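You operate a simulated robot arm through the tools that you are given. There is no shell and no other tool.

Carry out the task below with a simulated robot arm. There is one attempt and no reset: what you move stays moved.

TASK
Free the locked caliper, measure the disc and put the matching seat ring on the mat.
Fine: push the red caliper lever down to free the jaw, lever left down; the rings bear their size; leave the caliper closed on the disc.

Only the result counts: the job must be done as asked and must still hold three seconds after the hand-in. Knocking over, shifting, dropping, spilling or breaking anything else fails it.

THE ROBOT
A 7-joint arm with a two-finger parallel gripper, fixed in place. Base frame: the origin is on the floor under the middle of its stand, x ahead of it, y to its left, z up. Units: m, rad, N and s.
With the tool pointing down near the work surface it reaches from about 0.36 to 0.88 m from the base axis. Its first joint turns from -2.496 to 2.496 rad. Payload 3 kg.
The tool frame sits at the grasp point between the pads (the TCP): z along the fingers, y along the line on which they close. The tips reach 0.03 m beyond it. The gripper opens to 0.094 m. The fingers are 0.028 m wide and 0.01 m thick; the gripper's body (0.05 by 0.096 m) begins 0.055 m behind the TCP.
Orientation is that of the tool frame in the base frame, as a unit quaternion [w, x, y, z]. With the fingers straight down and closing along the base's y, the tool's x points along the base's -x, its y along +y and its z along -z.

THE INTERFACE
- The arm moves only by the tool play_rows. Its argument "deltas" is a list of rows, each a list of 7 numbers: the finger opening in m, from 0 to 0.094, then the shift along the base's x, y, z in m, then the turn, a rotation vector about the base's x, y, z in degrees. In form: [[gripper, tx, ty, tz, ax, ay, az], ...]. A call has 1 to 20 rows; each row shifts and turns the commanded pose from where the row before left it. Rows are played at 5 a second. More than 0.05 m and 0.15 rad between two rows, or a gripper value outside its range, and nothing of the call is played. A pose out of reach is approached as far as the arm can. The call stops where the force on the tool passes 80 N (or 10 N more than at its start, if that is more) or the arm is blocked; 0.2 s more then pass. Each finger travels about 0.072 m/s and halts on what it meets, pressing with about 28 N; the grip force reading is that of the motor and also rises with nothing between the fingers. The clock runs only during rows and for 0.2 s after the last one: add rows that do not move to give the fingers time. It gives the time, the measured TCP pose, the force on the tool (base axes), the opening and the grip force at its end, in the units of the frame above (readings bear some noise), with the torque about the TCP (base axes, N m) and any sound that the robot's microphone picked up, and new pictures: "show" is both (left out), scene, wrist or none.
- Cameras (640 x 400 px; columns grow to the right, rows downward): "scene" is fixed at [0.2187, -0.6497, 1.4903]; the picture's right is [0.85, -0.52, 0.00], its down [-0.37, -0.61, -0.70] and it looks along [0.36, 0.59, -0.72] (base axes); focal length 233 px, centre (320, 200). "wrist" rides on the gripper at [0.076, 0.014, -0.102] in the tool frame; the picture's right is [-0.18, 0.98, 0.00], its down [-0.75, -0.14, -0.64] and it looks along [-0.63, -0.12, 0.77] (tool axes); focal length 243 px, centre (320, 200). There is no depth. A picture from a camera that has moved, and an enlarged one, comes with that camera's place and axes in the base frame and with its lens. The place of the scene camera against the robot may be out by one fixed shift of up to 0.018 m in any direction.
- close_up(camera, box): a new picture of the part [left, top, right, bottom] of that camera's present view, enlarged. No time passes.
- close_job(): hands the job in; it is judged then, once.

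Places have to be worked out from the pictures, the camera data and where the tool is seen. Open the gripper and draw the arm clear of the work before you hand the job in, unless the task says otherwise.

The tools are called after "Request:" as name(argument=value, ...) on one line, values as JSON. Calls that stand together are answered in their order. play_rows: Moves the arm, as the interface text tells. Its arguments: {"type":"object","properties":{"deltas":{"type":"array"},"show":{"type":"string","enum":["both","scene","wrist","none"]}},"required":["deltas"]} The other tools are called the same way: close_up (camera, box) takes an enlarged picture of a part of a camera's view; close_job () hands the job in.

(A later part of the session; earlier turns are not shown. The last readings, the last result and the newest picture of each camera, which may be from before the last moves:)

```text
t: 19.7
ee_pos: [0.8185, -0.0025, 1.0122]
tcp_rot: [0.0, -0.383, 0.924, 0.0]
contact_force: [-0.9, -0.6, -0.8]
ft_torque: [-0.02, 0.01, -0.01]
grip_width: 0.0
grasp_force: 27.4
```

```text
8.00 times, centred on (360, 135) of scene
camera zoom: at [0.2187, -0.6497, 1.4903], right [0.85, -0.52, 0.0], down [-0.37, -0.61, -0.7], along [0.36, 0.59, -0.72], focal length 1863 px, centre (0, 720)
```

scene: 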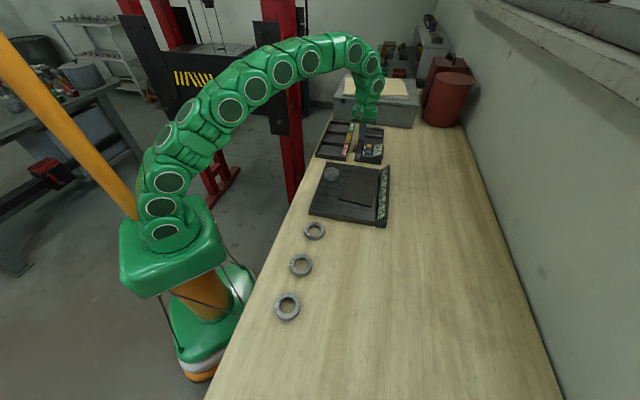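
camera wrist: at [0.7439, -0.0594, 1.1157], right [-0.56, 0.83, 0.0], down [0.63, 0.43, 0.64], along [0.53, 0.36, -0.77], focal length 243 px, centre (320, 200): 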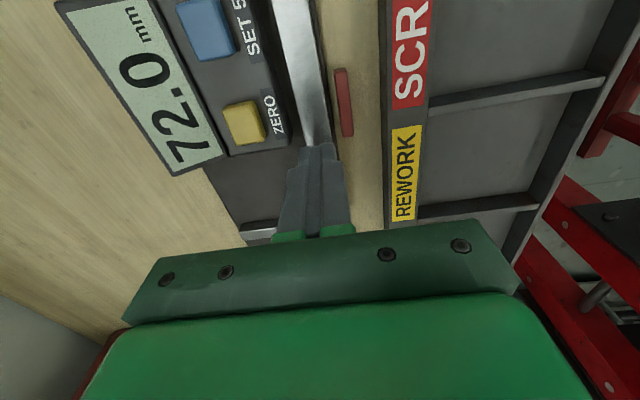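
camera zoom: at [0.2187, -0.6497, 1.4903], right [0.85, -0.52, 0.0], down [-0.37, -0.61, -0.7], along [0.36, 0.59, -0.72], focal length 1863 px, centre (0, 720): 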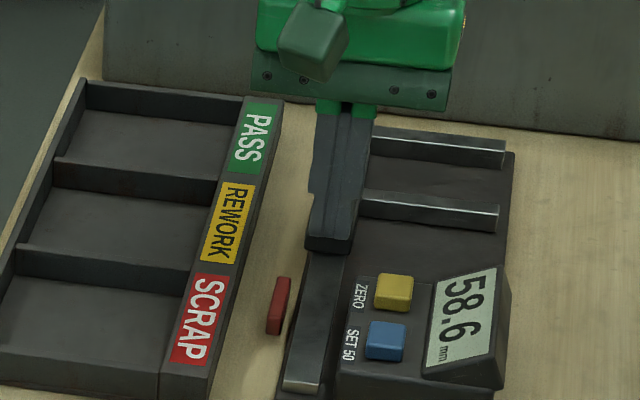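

The jaw is free: the display fell to 58.6 as the carriage moved. I'll push it on toward fully closed to verify the zero before measuring.

Request:
play_rows(deltas=[[0.0, 0.0055, 0.0055, 0, 0, 0, 0], [0.0, 0.0055, 0.0055, 0, 0, 0, 0], [0.0, 0.0055, 0.0055, 0, 0, 0, 0], [0.0, 0.0055, 0.0055, 0, 0, 0, 0], [0.0, 0.0055, 0.0055, 0, 0, 0, 0], [0.0, 0.0055, 0.0055, 0, 0, 0, 0], [0.0, 0.003, 0.003, 0, 0, 0, 0], [0.0, 0.0015, 0.0015, 0, 0, 0, 0], [0.0, 0, 0, 0, 0, 0, 0]], show="both")

Request:
close_up(camera="scene", box=[330, 110, 390, 160])

```text
t: 21.7
ee_pos: [0.8572, 0.0353, 1.0118]
tcp_rot: [0.0, -0.383, 0.924, -0.001]
contact_force: [0.9, 1.0, -0.1]
ft_torque: [-0.02, 0.02, 0.0]
grip_width: 0.0
grasp_force: 28.6
camera wrist: at [0.7946, -0.0074, 1.1146], right [-0.56, 0.83, 0.0], down [0.63, 0.43, 0.64], along [0.53, 0.36, -0.77], focal length 243 px, centre (320, 200)
```

scene: 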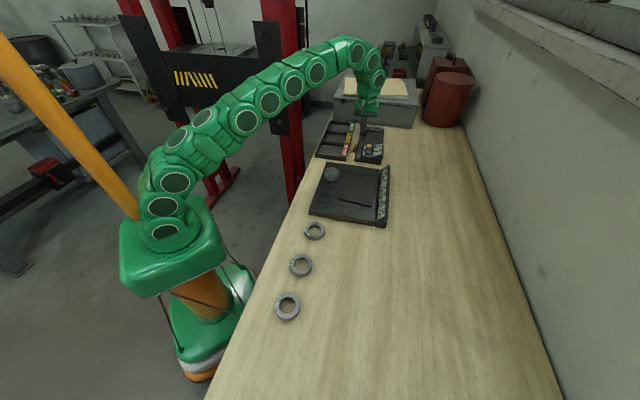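
wrist: 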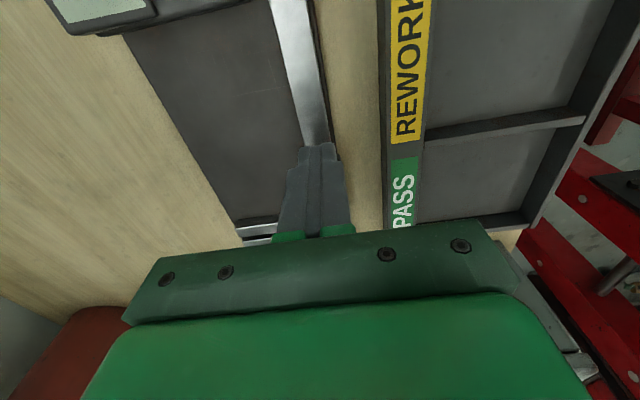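

```text
8.00 times, centred on (360, 135) of scene
camera zoom: at [0.2187, -0.6497, 1.4903], right [0.85, -0.52, 0.0], down [-0.37, -0.61, -0.7], along [0.36, 0.59, -0.72], focal length 1863 px, centre (0, 720)
```

zoom: 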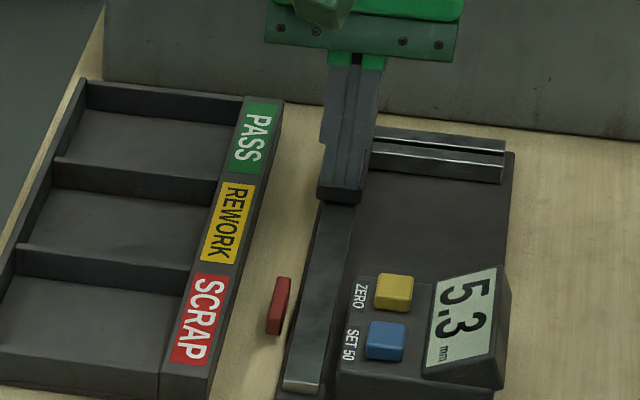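

The reading is 5.3 and still moving freely. I'll push the last millimetres slowly until it meets the fixed jaw.

Request:
play_rows(deltas=[[0.0, 0.0015, 0.0015, 0, 0, 0, 0], [0.0, 0.0015, 0.0015, 0, 0, 0, 0], [0.0, 0.001, 0.001, 0, 0, 0, 0], [0.0, 0.001, 0.001, 0, 0, 0, 0], [0.0, 0.0007, 0.0007, 0, 0, 0, 0], [0.0, 0, 0, 0, 0, 0, 0]], show="scene")

Request:
close_up(camera="scene", box=[330, 110, 390, 160])

```text
t: 23.1
ee_pos: [0.8622, 0.0387, 1.0126]
tcp_rot: [-0.002, -0.382, 0.924, 0.0]
contact_force: [-43.6, -23.0, 0.9]
ft_torque: [-0.24, 1.05, 0.21]
grip_width: 0.0
grasp_force: 28.2
```

scene: 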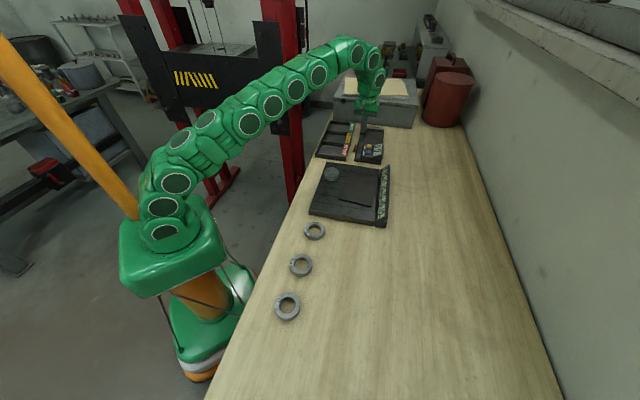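

```text
8.00 times, centred on (360, 135) of scene
camera zoom: at [0.2187, -0.6497, 1.4903], right [0.85, -0.52, 0.0], down [-0.37, -0.61, -0.7], along [0.36, 0.59, -0.72], focal length 1863 px, centre (0, 720)
```

zoom: 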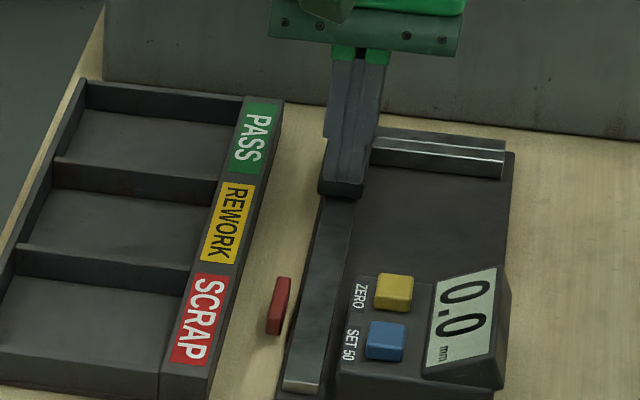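

The jaw closes to exactly 0.0, so the caliper reads true. To draw it back open, the far side of the knob is out of reach, so I'll back off, rise, open to 40 mm and straddle the knob (centre U≈0.659, V≈0.582).

Request:
play_rows(deltas=[[0.0, -0.004, -0.004, 0, 0, 0, 0], [0.0, 0, 0, 0.03, 0, 0, 0], [0.02, 0, 0, 0.01, 0, 0, 0], [0.04, 0.0062, 0.0062, 0, 0, 0, 0], [0.04, 0.0062, 0.0062, 0, 0, 0, 0], [0.04, 0, 0, 0, 0, 0, 0]])

Request:
close_up(camera="wrist", box=[240, 80, 380, 240])

Request:
close_up(camera="scene", box=[330, 90, 390, 150])

```text
t: 24.5
ee_pos: [0.8683, 0.0479, 1.0485]
tcp_rot: [-0.001, -0.383, 0.924, 0.0]
contact_force: [0.2, 0.1, -0.2]
ft_torque: [0.0, -0.04, 0.01]
grip_width: 0.0402
grasp_force: 0.1
out of reach, approached as far as the arm can: row 5
camera wrist: at [0.8054, 0.005, 1.1523], right [-0.56, 0.83, 0.0], down [0.63, 0.43, 0.64], along [0.53, 0.36, -0.77], focal length 243 px, centre (320, 200)
```

scene: 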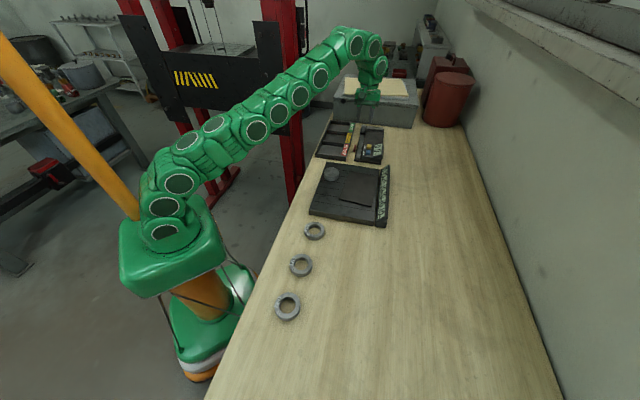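
wrist: 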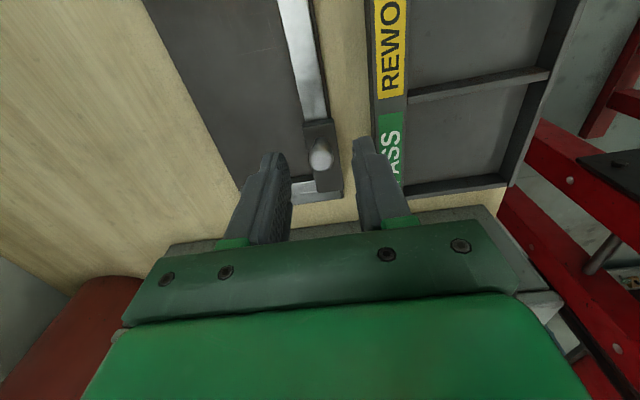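

```text
2.50 times, centred on (310, 160) of wrist
camera zoom: at [0.8054, 0.005, 1.1523], right [-0.56, 0.83, 0.0], down [0.63, 0.43, 0.64], along [0.53, 0.36, -0.77], focal length 606 px, centre (345, 300)
```

zoom: 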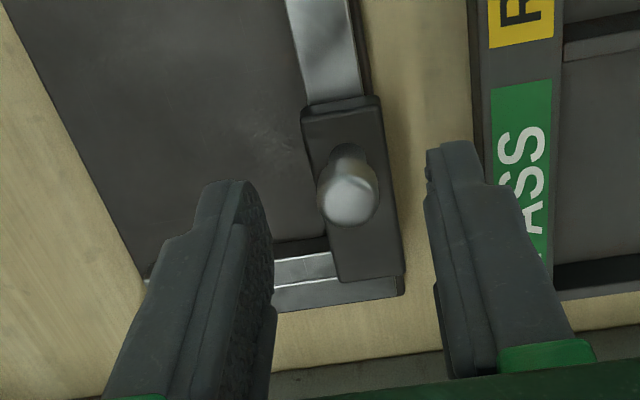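

```text
6.67 times, centred on (360, 120) of scene
camera zoom: at [0.2187, -0.6497, 1.4903], right [0.85, -0.52, 0.0], down [-0.37, -0.61, -0.7], along [0.36, 0.59, -0.72], focal length 1553 px, centre (53, 733)
```

zoom: 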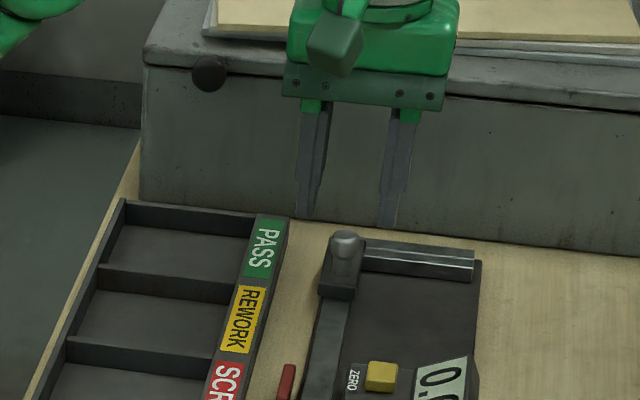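

The knob is at about U=0.661, V=0.581 and the fingers straddle it, with reach at its limit. I'll lower around it, nudge slightly forward and close on it.

Request:
play_rows(deltas=[[0.04, 0.0009, -0.0009, -0.015, 0, 0, 0], [0.04, 0, 0, -0.02, 0, 0, 0], [0.04, 0.002, 0.002, 0, 0, 0, 0], [0.04, 0, 0, 0, 0, 0, 0]])

Request:
close_up(camera="wrist", box=[240, 80, 380, 240])

```text
t: 25.5
ee_pos: [0.8704, 0.0514, 1.0129]
tcp_rot: [0.0, -0.382, 0.924, 0.0]
contact_force: [0.4, 0.0, -0.5]
ft_torque: [0.0, -0.03, 0.0]
grip_width: 0.04
grasp_force: 0.1
camera wrist: at [0.8086, 0.0071, 1.1161], right [-0.56, 0.83, 0.0], down [0.63, 0.43, 0.64], along [0.53, 0.36, -0.77], focal length 243 px, centre (320, 200)
```

scene: 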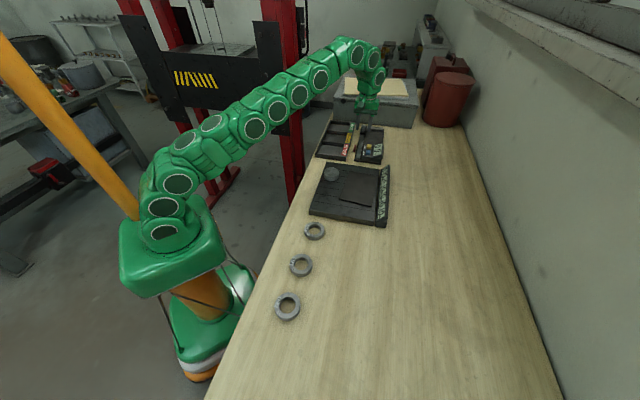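
wrist: 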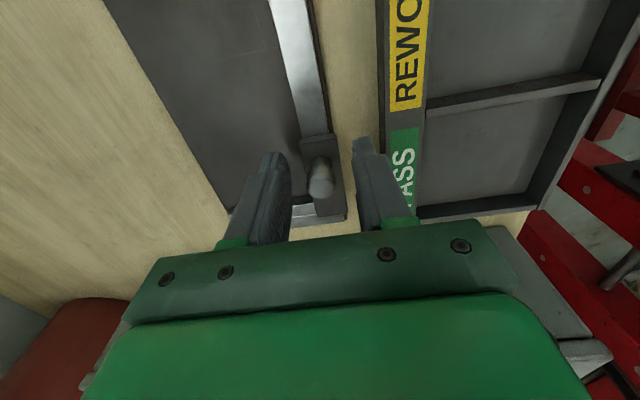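

```text
2.50 times, centred on (310, 160) of wrist
camera zoom: at [0.8086, 0.0071, 1.1161], right [-0.56, 0.83, 0.0], down [0.63, 0.43, 0.64], along [0.53, 0.36, -0.77], focal length 606 px, centre (345, 300)
```

zoom: 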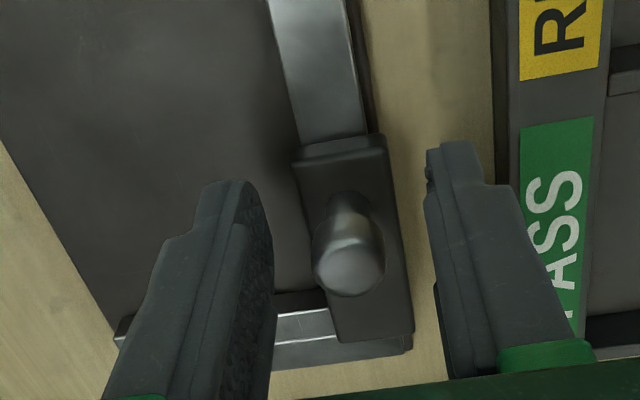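

The knob is between the fingers. I'll close on it and draw the carriage back about 45 mm.

Request:
play_rows(deltas=[[0.005, 0, 0, 0, 0, 0, 0], [0.005, 0, 0, 0, 0, 0, 0], [0.005, 0, 0, 0, 0, 0, 0], [0.005, -0.005, -0.005, 0, 0, 0, 0], [0.005, -0.005, -0.005, 0, 0, 0, 0], [0.005, -0.005, -0.005, 0, 0, 0, 0], [0.005, -0.005, -0.005, 0, 0, 0, 0], [0.005, -0.005, -0.005, 0, 0, 0, 0], [0.005, -0.005, -0.005, 0, 0, 0, 0], [0.005, 0, 0, 0, 0, 0, 0]])

Request:
close_up(camera="wrist", box=[220, 60, 380, 240])

Request:
close_up(camera="scene", box=[330, 110, 390, 160])

```text
t: 27.7
ee_pos: [0.8414, 0.02, 1.0145]
tcp_rot: [-0.001, -0.382, 0.924, 0.001]
contact_force: [6.3, -3.0, -19.7]
ft_torque: [0.58, -0.74, -0.04]
grip_width: 0.0173
grasp_force: 44.8
camera wrist: at [0.7786, -0.024, 1.1165], right [-0.56, 0.83, 0.0], down [0.63, 0.43, 0.64], along [0.53, 0.36, -0.77], focal length 243 px, centre (320, 200)
```

scene: 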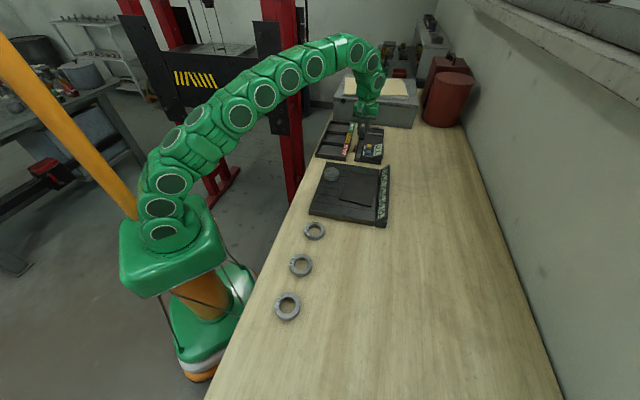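
wrist: 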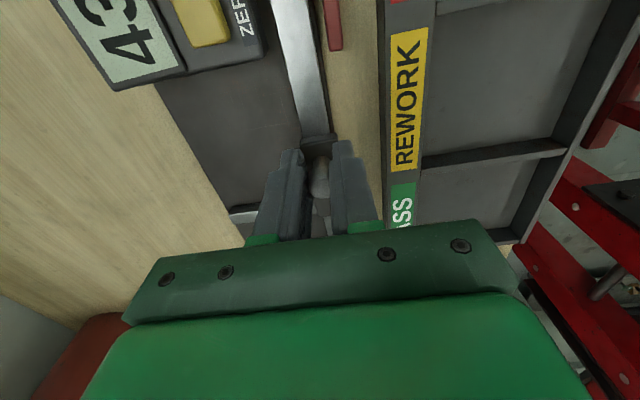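

```text
2.22 times, centred on (300, 150) of wrist
camera zoom: at [0.7786, -0.024, 1.1165], right [-0.56, 0.83, 0.0], down [0.63, 0.43, 0.64], along [0.53, 0.36, -0.77], focal length 539 px, centre (364, 311)
```

zoom: 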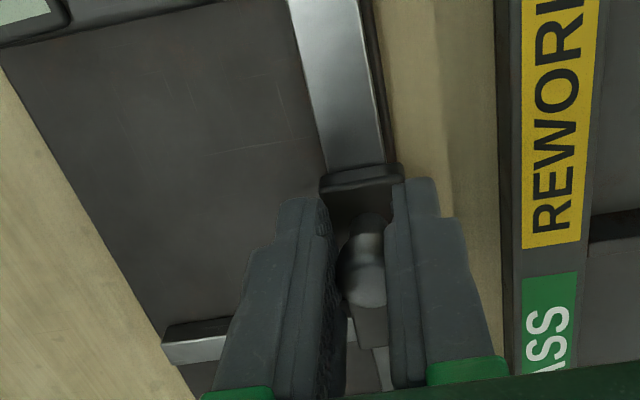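

```text
8.00 times, centred on (360, 135) of scene
camera zoom: at [0.2187, -0.6497, 1.4903], right [0.85, -0.52, 0.0], down [-0.37, -0.61, -0.7], along [0.36, 0.59, -0.72], focal length 1863 px, centre (0, 720)
```

zoom: 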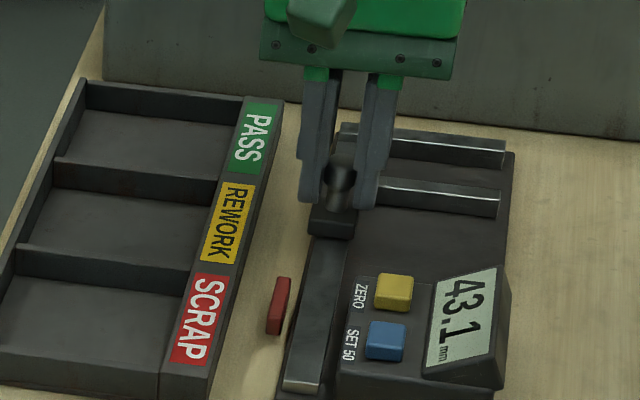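

The carriage follows (reading 43.1). I'll pull another 40 mm while the fingers still clear the display box.

Request:
play_rows(deltas=[[0.005, -0.005, -0.005, 0, 0, 0, 0], [0.005, -0.005, -0.005, 0, 0, 0, 0], [0.005, -0.005, -0.005, 0, 0, 0, 0], [0.005, -0.005, -0.005, 0, 0, 0, 0], [0.005, -0.005, -0.005, 0, 0, 0, 0], [0.005, -0.003, -0.003, 0, 0, 0, 0], [0.005, 0, 0, 0, 0, 0, 0]])

Request:
close_up(camera="scene", box=[330, 110, 390, 160])

Request:
close_up(camera="wrist", box=[220, 60, 380, 240])

```text
t: 29.3
ee_pos: [0.815, -0.0069, 1.0144]
tcp_rot: [0.001, -0.383, 0.924, -0.001]
contact_force: [33.2, 7.9, -3.6]
ft_torque: [0.24, -0.74, -0.09]
grip_width: 0.0175
grasp_force: 44.2
camera wrist: at [0.7516, -0.0506, 1.117], right [-0.57, 0.82, 0.0], down [0.63, 0.43, 0.64], along [0.53, 0.36, -0.77], focal length 243 px, centre (320, 200)
```

scene: 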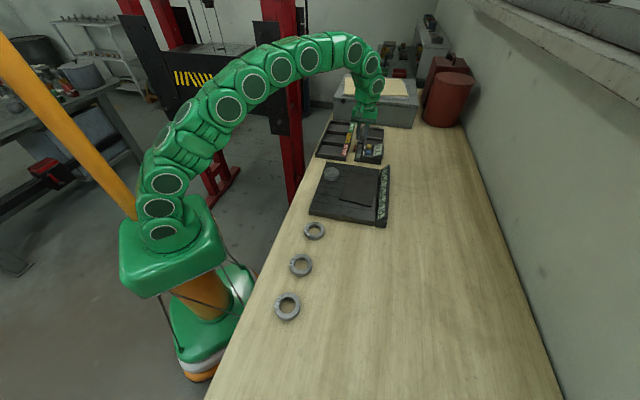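
wrist: 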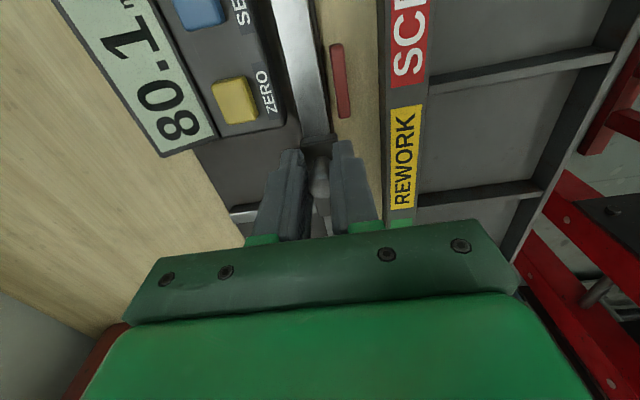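

```text
8.00 times, centred on (360, 135) of scene
camera zoom: at [0.2187, -0.6497, 1.4903], right [0.85, -0.52, 0.0], down [-0.37, -0.61, -0.7], along [0.36, 0.59, -0.72], focal length 1863 px, centre (0, 720)
```

zoom: 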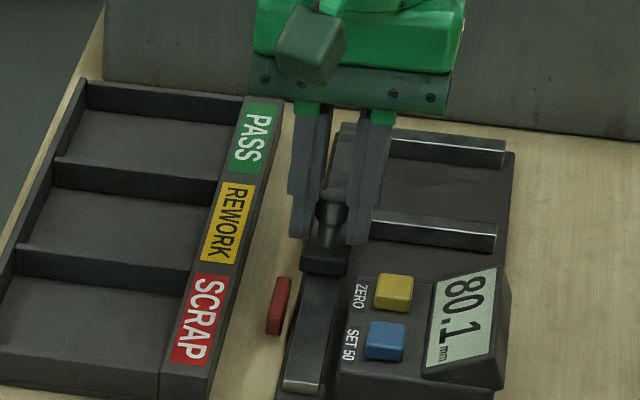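

```text
2.22 times, centred on (300, 150) of wrist
camera zoom: at [0.7516, -0.0506, 1.117], right [-0.57, 0.82, 0.0], down [0.63, 0.43, 0.64], along [0.53, 0.36, -0.77], focal length 539 px, centre (364, 311)
```

zoom: 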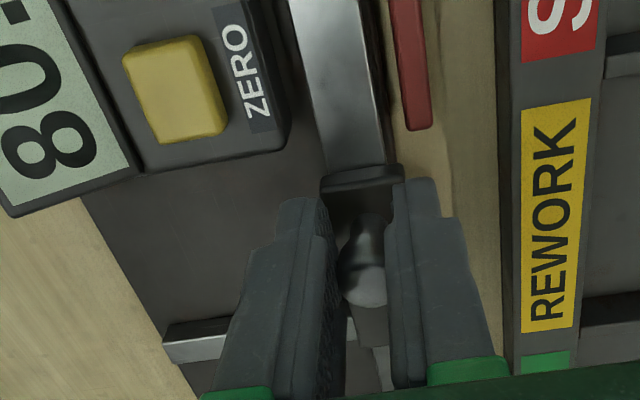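

The carriage stops at 80.1 (its end stop), so the gap is at most 80 mm; disc placement would need about r=0.91 m, beyond straight-down reach. I'll release the knob, rise, tilt the fingers 20° outward (about the across-bench axis) and test the reach above the gap.

Request:
play_rows(deltas=[[0.005, 0.0007, 0.0007, 0, 0, 0, 0], [0.035, 0, 0, 0, 0, 0, 0], [0.035, 0, 0, 0, 0, 0, 0], [0.035, 0, 0, 0.03, 0, 0, 0], [0.035, 0, 0, 0.03, 0, 0, 0], [0.035, 0.01, 0.003, 0, 4.714, -4.714, 0], [0.035, 0.01, 0.003, 0, 4.714, -4.714, 0], [0.035, 0.01, 0.003, 0, 4.714, -4.714, 0], [0.035, 0.023, 0.005, 0, 0, 0, 0], [0.035, 0.023, 0.005, 0, 0, 0, 0], [0.035, 0.0226, 0.0035, 0, 0, 0, 0], [0.035, 0, 0, 0, 0, 0, 0]])

Request:
close_up(camera="scene", box=[330, 110, 390, 160])

Request:
close_up(camera="wrist", box=[200, 20, 400, 240])

```text
t: 31.9
ee_pos: [0.9101, 0.0158, 1.0742]
tcp_rot: [0.159, -0.377, 0.91, 0.067]
contact_force: [0.4, -0.5, -0.5]
ft_torque: [-0.01, 0.02, -0.02]
grip_width: 0.0349
grasp_force: 0.0
camera wrist: at [0.8276, -0.0488, 1.1442], right [-0.57, 0.82, 0.06], down [0.45, 0.25, 0.86], along [0.69, 0.52, -0.51], focal length 243 px, centre (320, 200)
```

scene: 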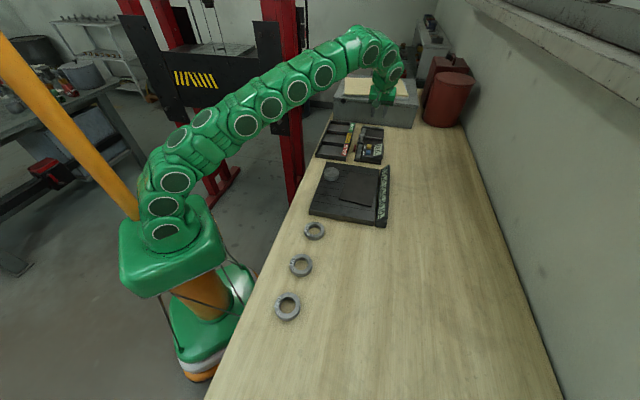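
wrist: 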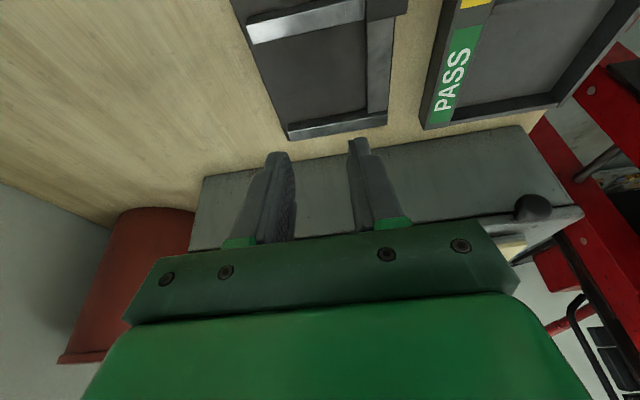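

```text
8.00 times, centred on (360, 135) of scene
camera zoom: at [0.2187, -0.6497, 1.4903], right [0.85, -0.52, 0.0], down [-0.37, -0.61, -0.7], along [0.36, 0.59, -0.72], focal length 1863 px, centre (0, 720)
```

zoom: 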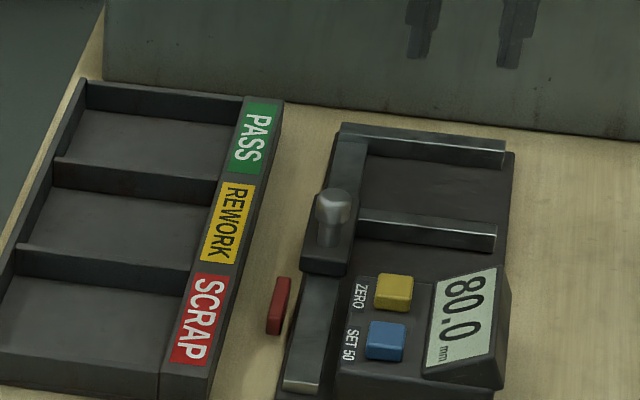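

```text
1.82 times, centred on (300, 130) of wrist
camera zoom: at [0.8276, -0.0488, 1.1442], right [-0.57, 0.82, 0.06], down [0.45, 0.25, 0.86], along [0.69, 0.52, -0.51], focal length 441 px, centre (356, 327)
```

zoom: 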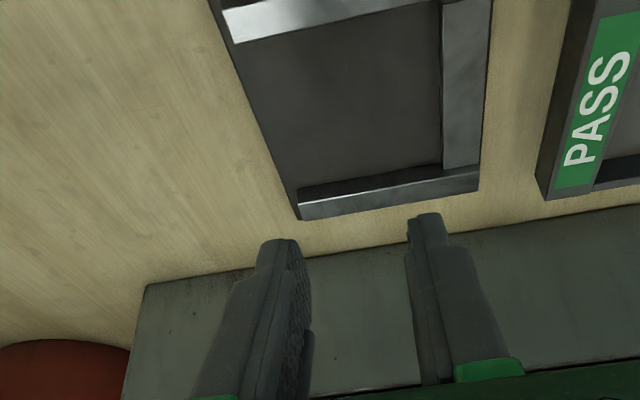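

The tilt gives enough reach (TCP at (0.910,0.016) with no warning), and triangulation now puts the jaw tops at z≈0.978, fixed jaw inner face at U≈0.703 and the moving one at U≈0.623, so the disc should go at about U=0.663, V=0.635. I'll keep this tilt and go look at the disc.

Request:
play_rows(deltas=[[0.035, 0, 0, 0.035, 0, 0, 0], [0.05, -0.0398, -0.0199, 0, 0, 0, 0], [0.08, -0.0398, -0.0199, 0, 0, 0, 0], [0.08, -0.0398, -0.0199, 0, 0, 0, 0], [0.08, -0.0398, -0.0199, 0, 0, 0, 0], [0.08, -0.0398, -0.0199, 0, 0, 0, 0], [0.08, -0.0398, -0.0199, 0, 0, 0, 0], [0.08, -0.0398, -0.0199, 0, 0, 0, 0], [0.08, -0.0398, -0.0199, 0, 0, 0, 0], [0.08, -0.0394, -0.0199, 0, 0, 0, 0], [0.08, 0, 0, 0, 0, 0, 0]])

Request:
close_up(camera="wrist", box=[180, 0, 460, 180])

```text
t: 34.3
ee_pos: [0.5548, -0.1631, 1.1092]
tcp_rot: [0.159, -0.377, 0.91, 0.067]
contact_force: [0.8, 0.1, 0.6]
ft_torque: [-0.02, -0.03, 0.0]
grip_width: 0.0798
grasp_force: 0.1
camera wrist: at [0.4705, -0.2285, 1.1796], right [-0.57, 0.82, 0.06], down [0.45, 0.25, 0.86], along [0.69, 0.52, -0.51], focal length 243 px, centre (320, 200)
```

scene: 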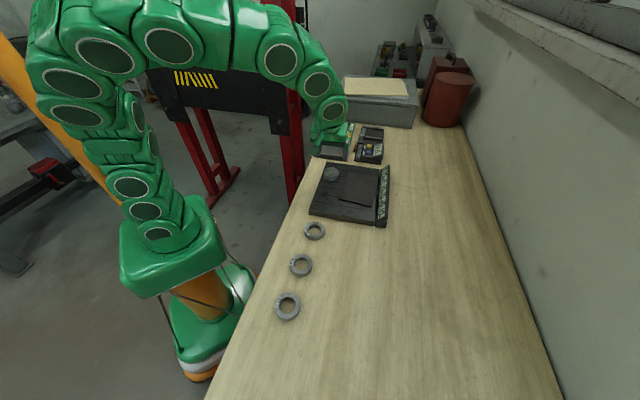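
wrist: 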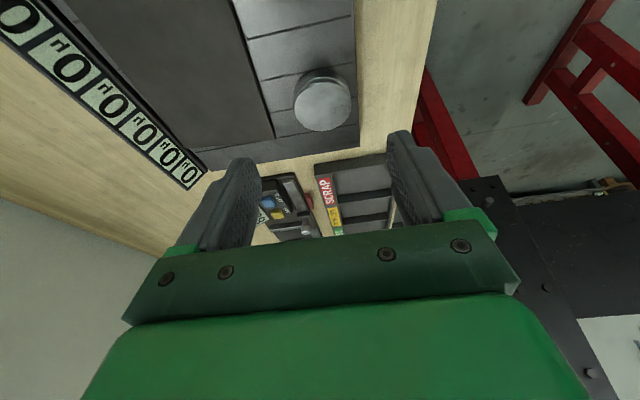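

```text
2.22 times, centred on (320, 90) of wrist
camera zoom: at [0.4705, -0.2285, 1.1796], right [-0.57, 0.82, 0.06], down [0.45, 0.25, 0.86], along [0.69, 0.52, -0.51], focal length 539 px, centre (320, 444)
```

zoom: 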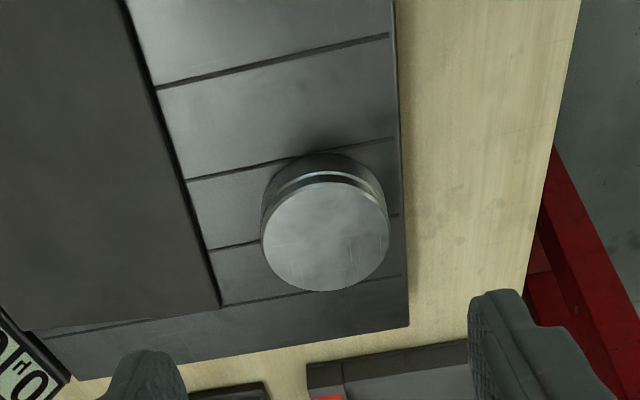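

The disc (about 53 mm across) is centred near (0.5846,-0.1315) with its top at z≈0.989, thin at ~12 mm. I'll move over it with the fingers opened to 70 mm, straddling it across the bench, and stop above for a check.

Request:
play_rows(deltas=[[0.07, 0.0131, 0.014, 0, 0, 0, 0], [0.07, 0.0131, 0.014, -0.02, 0, 0, 0], [0.07, 0, 0, -0.03, 0, 0, 0], [0.07, 0, 0, -0.02, 0, 0, 0], [0.07, 0, 0, 0, 0, 0, 0]])

Request:
close_up(camera="wrist", box=[180, 60, 460, 240])

Request:
close_up(camera="scene", box=[300, 140, 380, 200])

```text
t: 35.5
ee_pos: [0.5813, -0.1373, 1.039]
tcp_rot: [0.16, -0.376, 0.91, 0.066]
contact_force: [0.3, -0.2, 0.0]
ft_torque: [0.02, -0.03, 0.01]
grip_width: 0.0699
grasp_force: 0.0
camera wrist: at [0.4969, -0.202, 1.11], right [-0.57, 0.82, 0.06], down [0.45, 0.25, 0.86], along [0.69, 0.52, -0.51], focal length 243 px, centre (320, 200)
```

scene: 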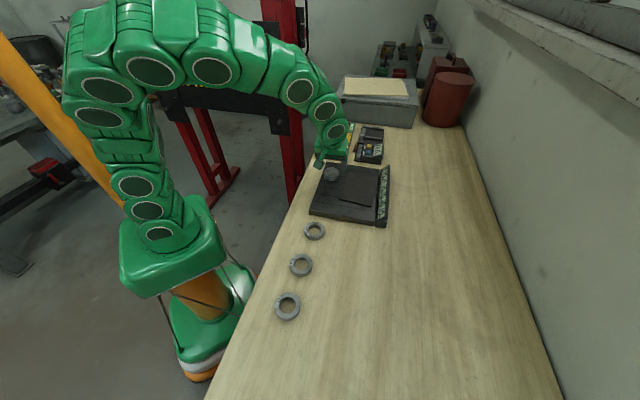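
wrist: 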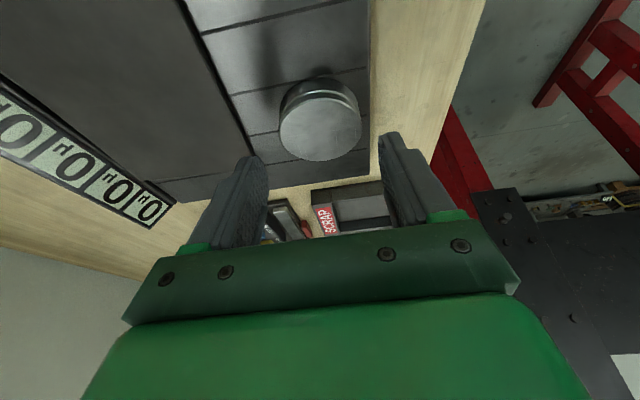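

```text
2.22 times, centred on (320, 150) of wrist
camera zoom: at [0.4969, -0.202, 1.11], right [-0.57, 0.82, 0.06], down [0.45, 0.25, 0.86], along [0.69, 0.52, -0.51], focal length 539 px, centre (320, 311)
```

zoom: 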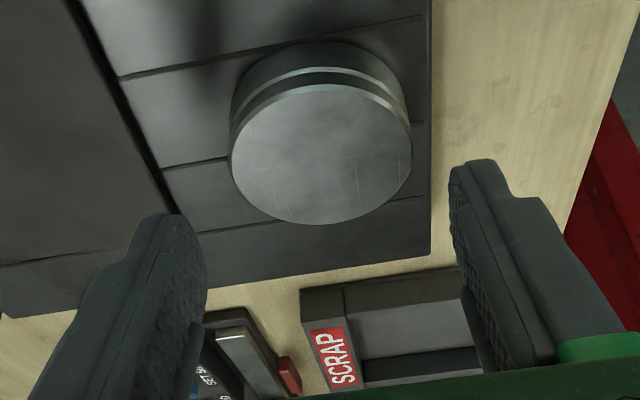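

```text
6.67 times, centred on (340, 170) of scene
camera zoom: at [0.2187, -0.6497, 1.4903], right [0.85, -0.52, 0.0], down [-0.37, -0.61, -0.7], along [0.36, 0.59, -0.72], focal length 1553 px, centre (187, 400)
```

zoom: 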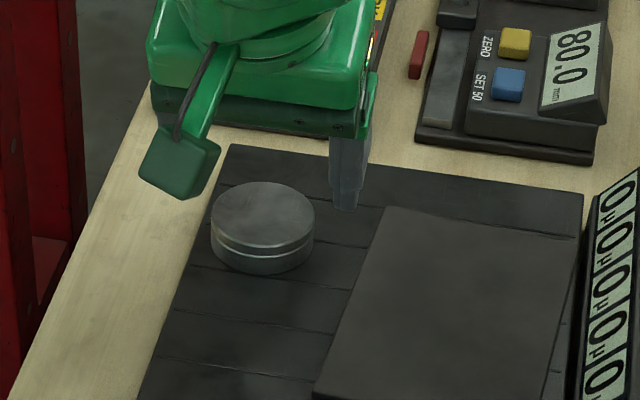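

The disc sits symmetrically between the fingers, slightly ahead of them. I'll make a small correction and lower around it, in fine steps near the plate.

Request:
play_rows(deltas=[[0.07, 0.0007, 0.0028, -0.01, 0, 0, 0], [0.07, 0, 0, -0.01, 0, 0, 0], [0.07, 0, 0, -0.006, 0, 0, 0], [0.07, 0, 0, 0, 0, 0, 0]])

Request:
close_up(camera="wrist", box=[180, 60, 460, 240])

Request:
close_up(camera="scene", box=[310, 150, 370, 200])

```text
t: 36.5
ee_pos: [0.5804, -0.1336, 1.0136]
tcp_rot: [0.16, -0.376, 0.91, 0.066]
contact_force: [0.7, -0.1, 0.2]
ft_torque: [0.01, 0.02, 0.04]
grip_width: 0.0697
grasp_force: 0.0
camera wrist: at [0.4971, -0.1985, 1.0837], right [-0.57, 0.82, 0.06], down [0.45, 0.25, 0.86], along [0.69, 0.52, -0.51], focal length 243 px, centre (320, 200)
```

scene: 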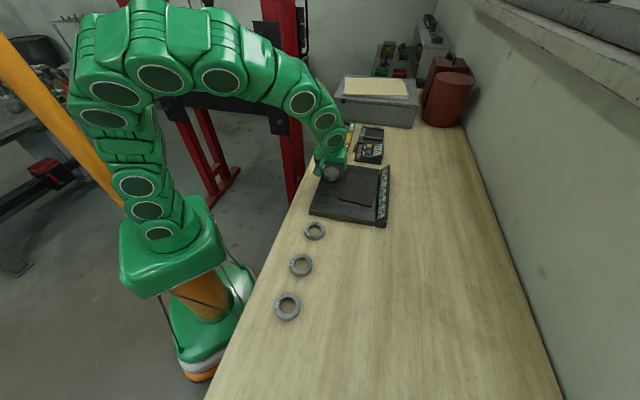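
wrist: 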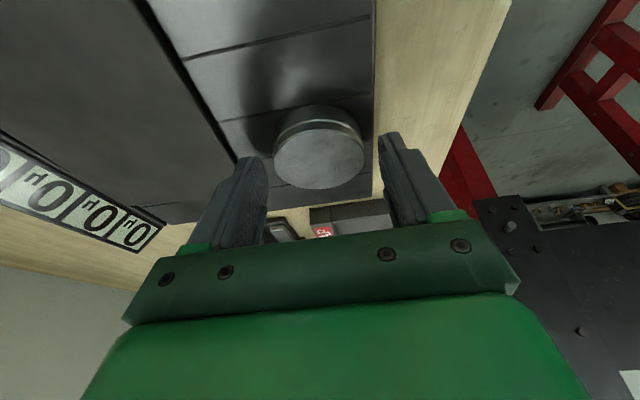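

```text
2.22 times, centred on (320, 150) of wrist
camera zoom: at [0.4971, -0.1985, 1.0837], right [-0.57, 0.82, 0.06], down [0.45, 0.25, 0.86], along [0.69, 0.52, -0.51], focal length 539 px, centre (320, 311)
```

zoom: 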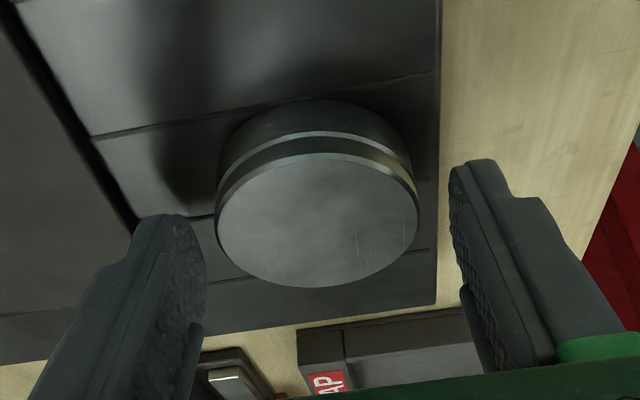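

```text
8.00 times, centred on (340, 175) of scene
camera zoom: at [0.2187, -0.6497, 1.4903], right [0.85, -0.52, 0.0], down [-0.37, -0.61, -0.7], along [0.36, 0.59, -0.72], focal length 1863 px, centre (160, 400)
```

zoom: 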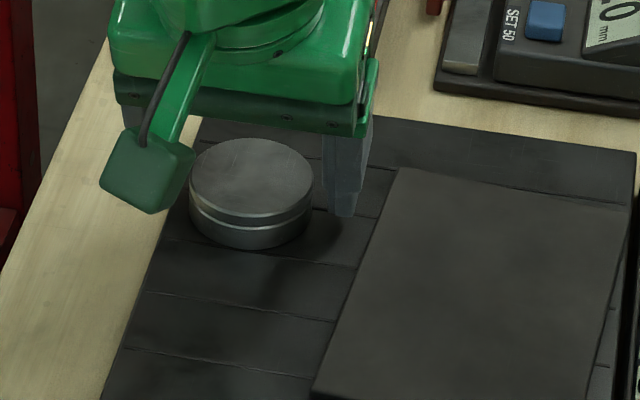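

The fingers straddle the disc but only overlap its rim by about 5 mm. I'll go down a few more millimetres in 1 mm steps, watching for contact with the plate.

Request:
play_rows(deltas=[[0.07, 0, 0, -0.001, 0, 0, 0], [0.07, 0, 0, -0.001, 0, 0, 0], [0.07, 0, 0, -0.001, 0, 0, 0], [0.07, 0, 0, -0.001, 0, 0, 0], [0.07, 0, 0, 0, 0, 0, 0]], show="wrist")

Request:
close_up(camera="scene", box=[310, 150, 370, 200])

```text
t: 37.7
ee_pos: [0.5813, -0.1331, 1.0092]
tcp_rot: [0.16, -0.377, 0.91, 0.066]
contact_force: [-0.2, 0.8, -0.2]
ft_torque: [-0.03, 0.0, 0.01]
grip_width: 0.0701
grasp_force: 0.1
camera wrist: at [0.4968, -0.1978, 1.0803], right [-0.57, 0.82, 0.06], down [0.45, 0.25, 0.86], along [0.69, 0.52, -0.51], focal length 243 px, centre (320, 200)
```

wrist: 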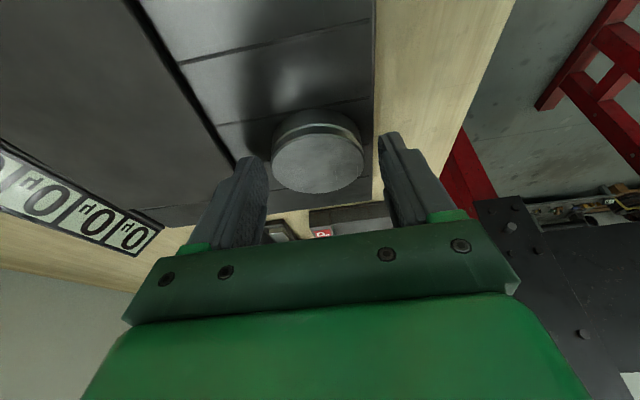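

```text
8.00 times, centred on (340, 175) of scene
camera zoom: at [0.2187, -0.6497, 1.4903], right [0.85, -0.52, 0.0], down [-0.37, -0.61, -0.7], along [0.36, 0.59, -0.72], focal length 1863 px, centre (160, 400)
```

zoom: 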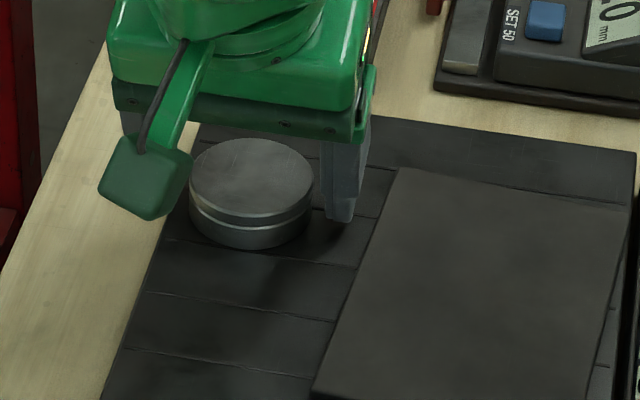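

Still no contact at a lowest-corner height of about 0.976. I'll continue down in 1 mm steps.

Request:
play_rows(deltas=[[0.07, 0, 0, -0.001, 0, 0, 0], [0.07, 0, 0, -0.001, 0, 0, 0], [0.07, 0, 0, -0.001, 0, 0, 0], [0.07, 0, 0, 0, 0, 0, 0]], show="wrist")

Request:
close_up(camera="scene", box=[310, 150, 370, 200])

Request:
close_up(camera="wrist", box=[180, 60, 460, 240])

```text
t: 38.7
ee_pos: [0.5808, -0.133, 1.0065]
tcp_rot: [0.16, -0.377, 0.91, 0.066]
contact_force: [-0.2, -1.1, 0.5]
ft_torque: [-0.03, -0.02, 0.02]
grip_width: 0.07
grasp_force: 0.0
camera wrist: at [0.4966, -0.1977, 1.0774], right [-0.57, 0.82, 0.06], down [0.45, 0.25, 0.86], along [0.69, 0.52, -0.51], focal length 243 px, centre (320, 200)
```

wrist: 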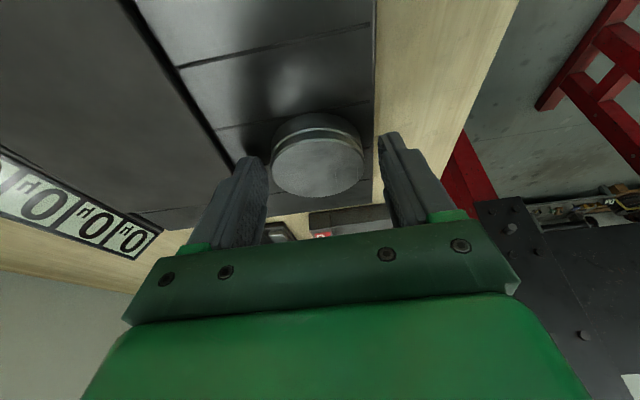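

```text
8.00 times, centred on (340, 175) of scene
camera zoom: at [0.2187, -0.6497, 1.4903], right [0.85, -0.52, 0.0], down [-0.37, -0.61, -0.7], along [0.36, 0.59, -0.72], focal length 1863 px, centre (160, 400)
```

zoom: 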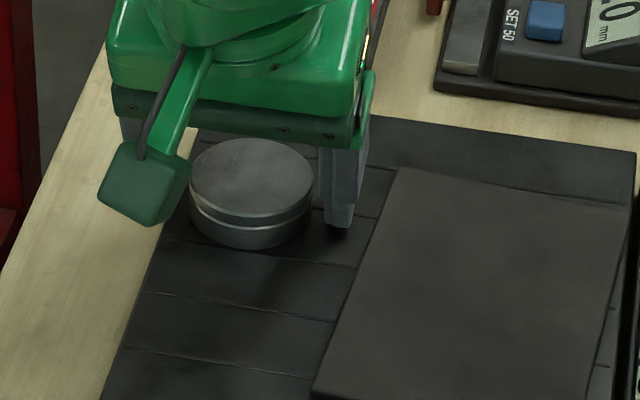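

```text
2.22 times, centred on (320, 150) of wrist
camera zoom: at [0.4966, -0.1977, 1.0774], right [-0.57, 0.82, 0.06], down [0.45, 0.25, 0.86], along [0.69, 0.52, -0.51], focal length 539 px, centre (320, 311)
```

zoom: 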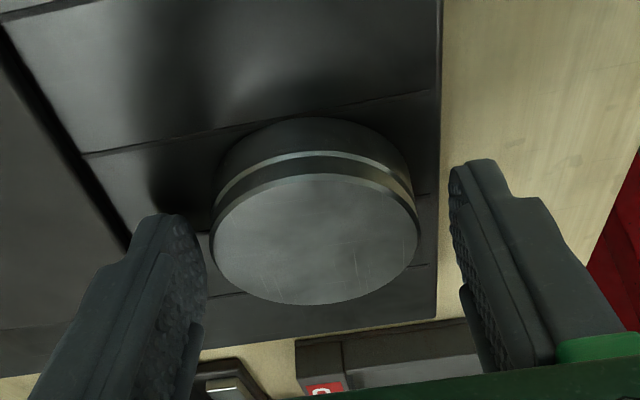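

The tips are now close to the plate with about 12 mm of rim overlap and no contact. I'll close on the disc.

Request:
play_rows(deltas=[[0.045, 0, 0, 0, 0, 0, 0], [0.045, 0, 0, 0, 0, 0, 0], [0.045, 0, 0, 0, 0, 0, 0], [0.045, 0, 0, 0, 0, 0, 0]], show="wrist")

Request:
close_up(camera="wrist", box=[180, 60, 460, 240])

Request:
close_up(camera="scene", box=[310, 150, 370, 200])

```text
t: 39.7
ee_pos: [0.5817, -0.1335, 1.007]
tcp_rot: [0.159, -0.377, 0.91, 0.066]
contact_force: [1.1, -1.7, 3.3]
ft_torque: [-0.07, -0.09, 0.04]
grip_width: 0.0538
grasp_force: 28.3
camera wrist: at [0.4966, -0.1977, 1.0775], right [-0.57, 0.82, 0.06], down [0.45, 0.25, 0.86], along [0.69, 0.52, -0.51], focal length 243 px, centre (320, 200)
```

wrist: 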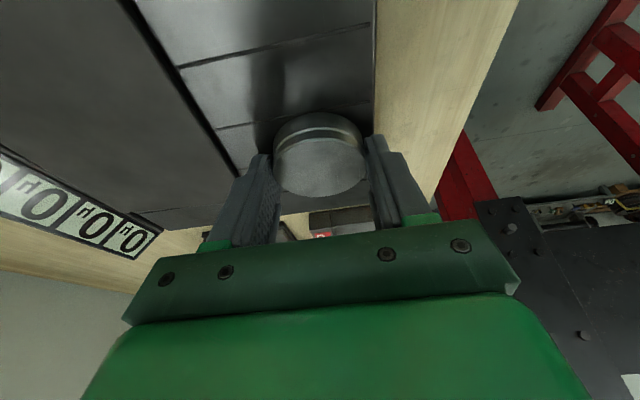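

```text
2.22 times, centred on (320, 150) of wrist
camera zoom: at [0.4966, -0.1977, 1.0775], right [-0.57, 0.82, 0.06], down [0.45, 0.25, 0.86], along [0.69, 0.52, -0.51], focal length 539 px, centre (320, 311)
```

zoom: 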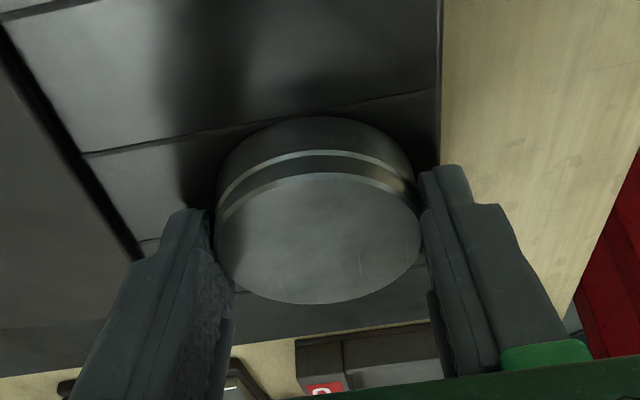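

```text
8.00 times, centred on (340, 175) of scene
camera zoom: at [0.2187, -0.6497, 1.4903], right [0.85, -0.52, 0.0], down [-0.37, -0.61, -0.7], along [0.36, 0.59, -0.72], focal length 1863 px, centre (160, 400)
```

zoom: 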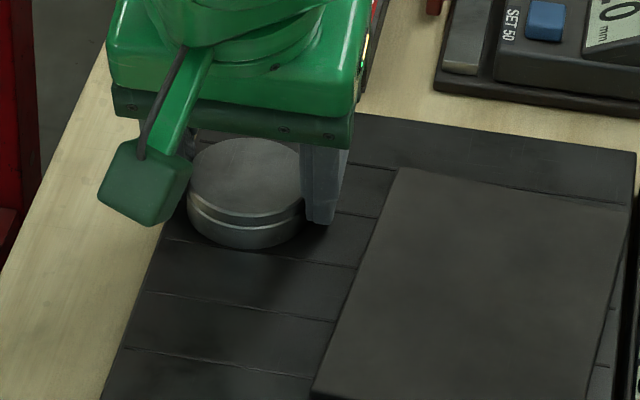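

The grip closed at 53.8 mm on the disc with firm force. I'll lift it gently and check that it stays level.

Request:
play_rows(deltas=[[0.045, 0, 0, 0.005, 0, 0, 0], [0.045, 0, 0, 0.015, 0, 0, 0], [0.045, 0, 0, 0.02, 0, 0, 0], [0.045, 0, 0, 0.02, 0, 0, 0], [0.045, 0, 0, 0.023, 0, 0, 0], [0.045, 0, 0, 0, 0, 0, 0]])

Request:
close_up(camera="wrist", box=[180, 60, 460, 240])

Request:
close_up(camera="scene", box=[300, 130, 380, 190])

```text
t: 41.1
ee_pos: [0.5812, -0.1326, 1.089]
tcp_rot: [0.159, -0.376, 0.91, 0.066]
contact_force: [0.0, -0.4, -3.8]
ft_torque: [-0.03, -0.03, 0.01]
grip_width: 0.0535
grasp_force: 28.2
camera wrist: at [0.4968, -0.1977, 1.1594], right [-0.57, 0.82, 0.06], down [0.45, 0.25, 0.86], along [0.69, 0.52, -0.51], focal length 243 px, centre (320, 200)
```

scene: 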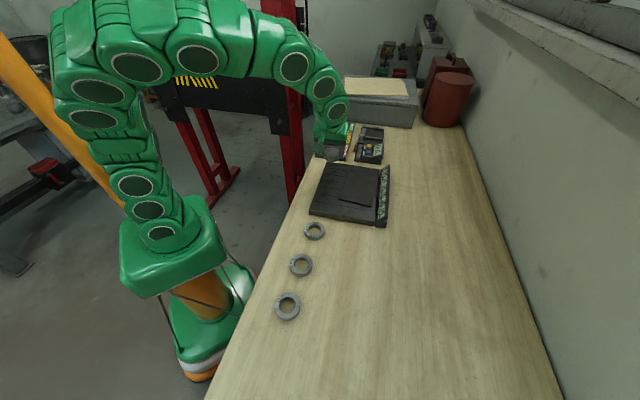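
wrist: 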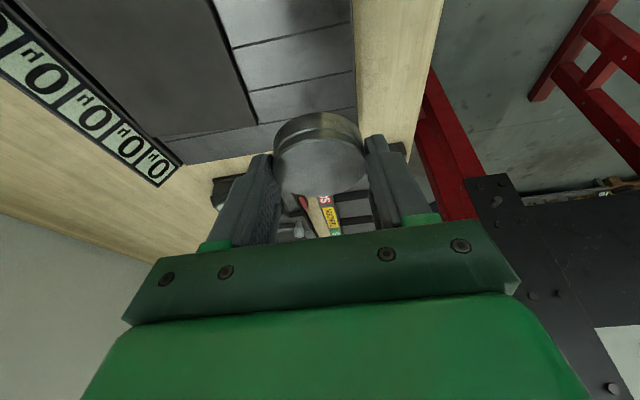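

```text
2.22 times, centred on (320, 150) of wrist
camera zoom: at [0.4968, -0.1977, 1.1594], right [-0.57, 0.82, 0.06], down [0.45, 0.25, 0.86], along [0.69, 0.52, -0.51], focal length 539 px, centre (320, 311)
```

zoom: 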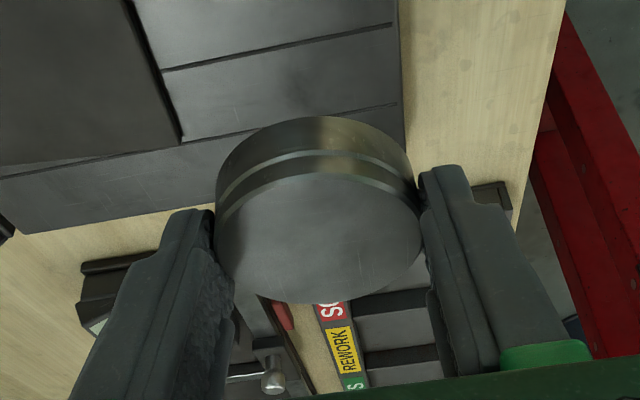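

```text
6.67 times, centred on (340, 160) of scene
camera zoom: at [0.2187, -0.6497, 1.4903], right [0.85, -0.52, 0.0], down [-0.37, -0.61, -0.7], along [0.36, 0.59, -0.72], focal length 1553 px, centre (187, 467)
```

zoom: 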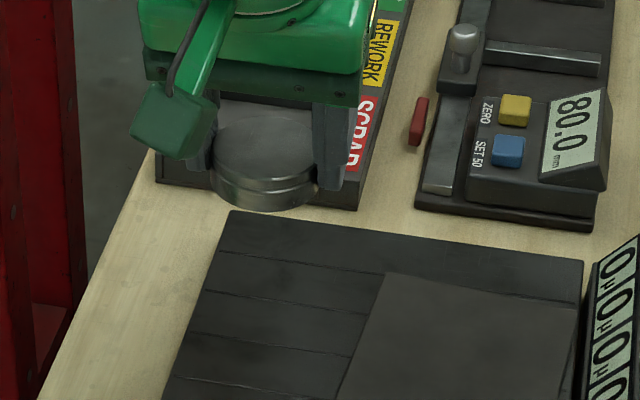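

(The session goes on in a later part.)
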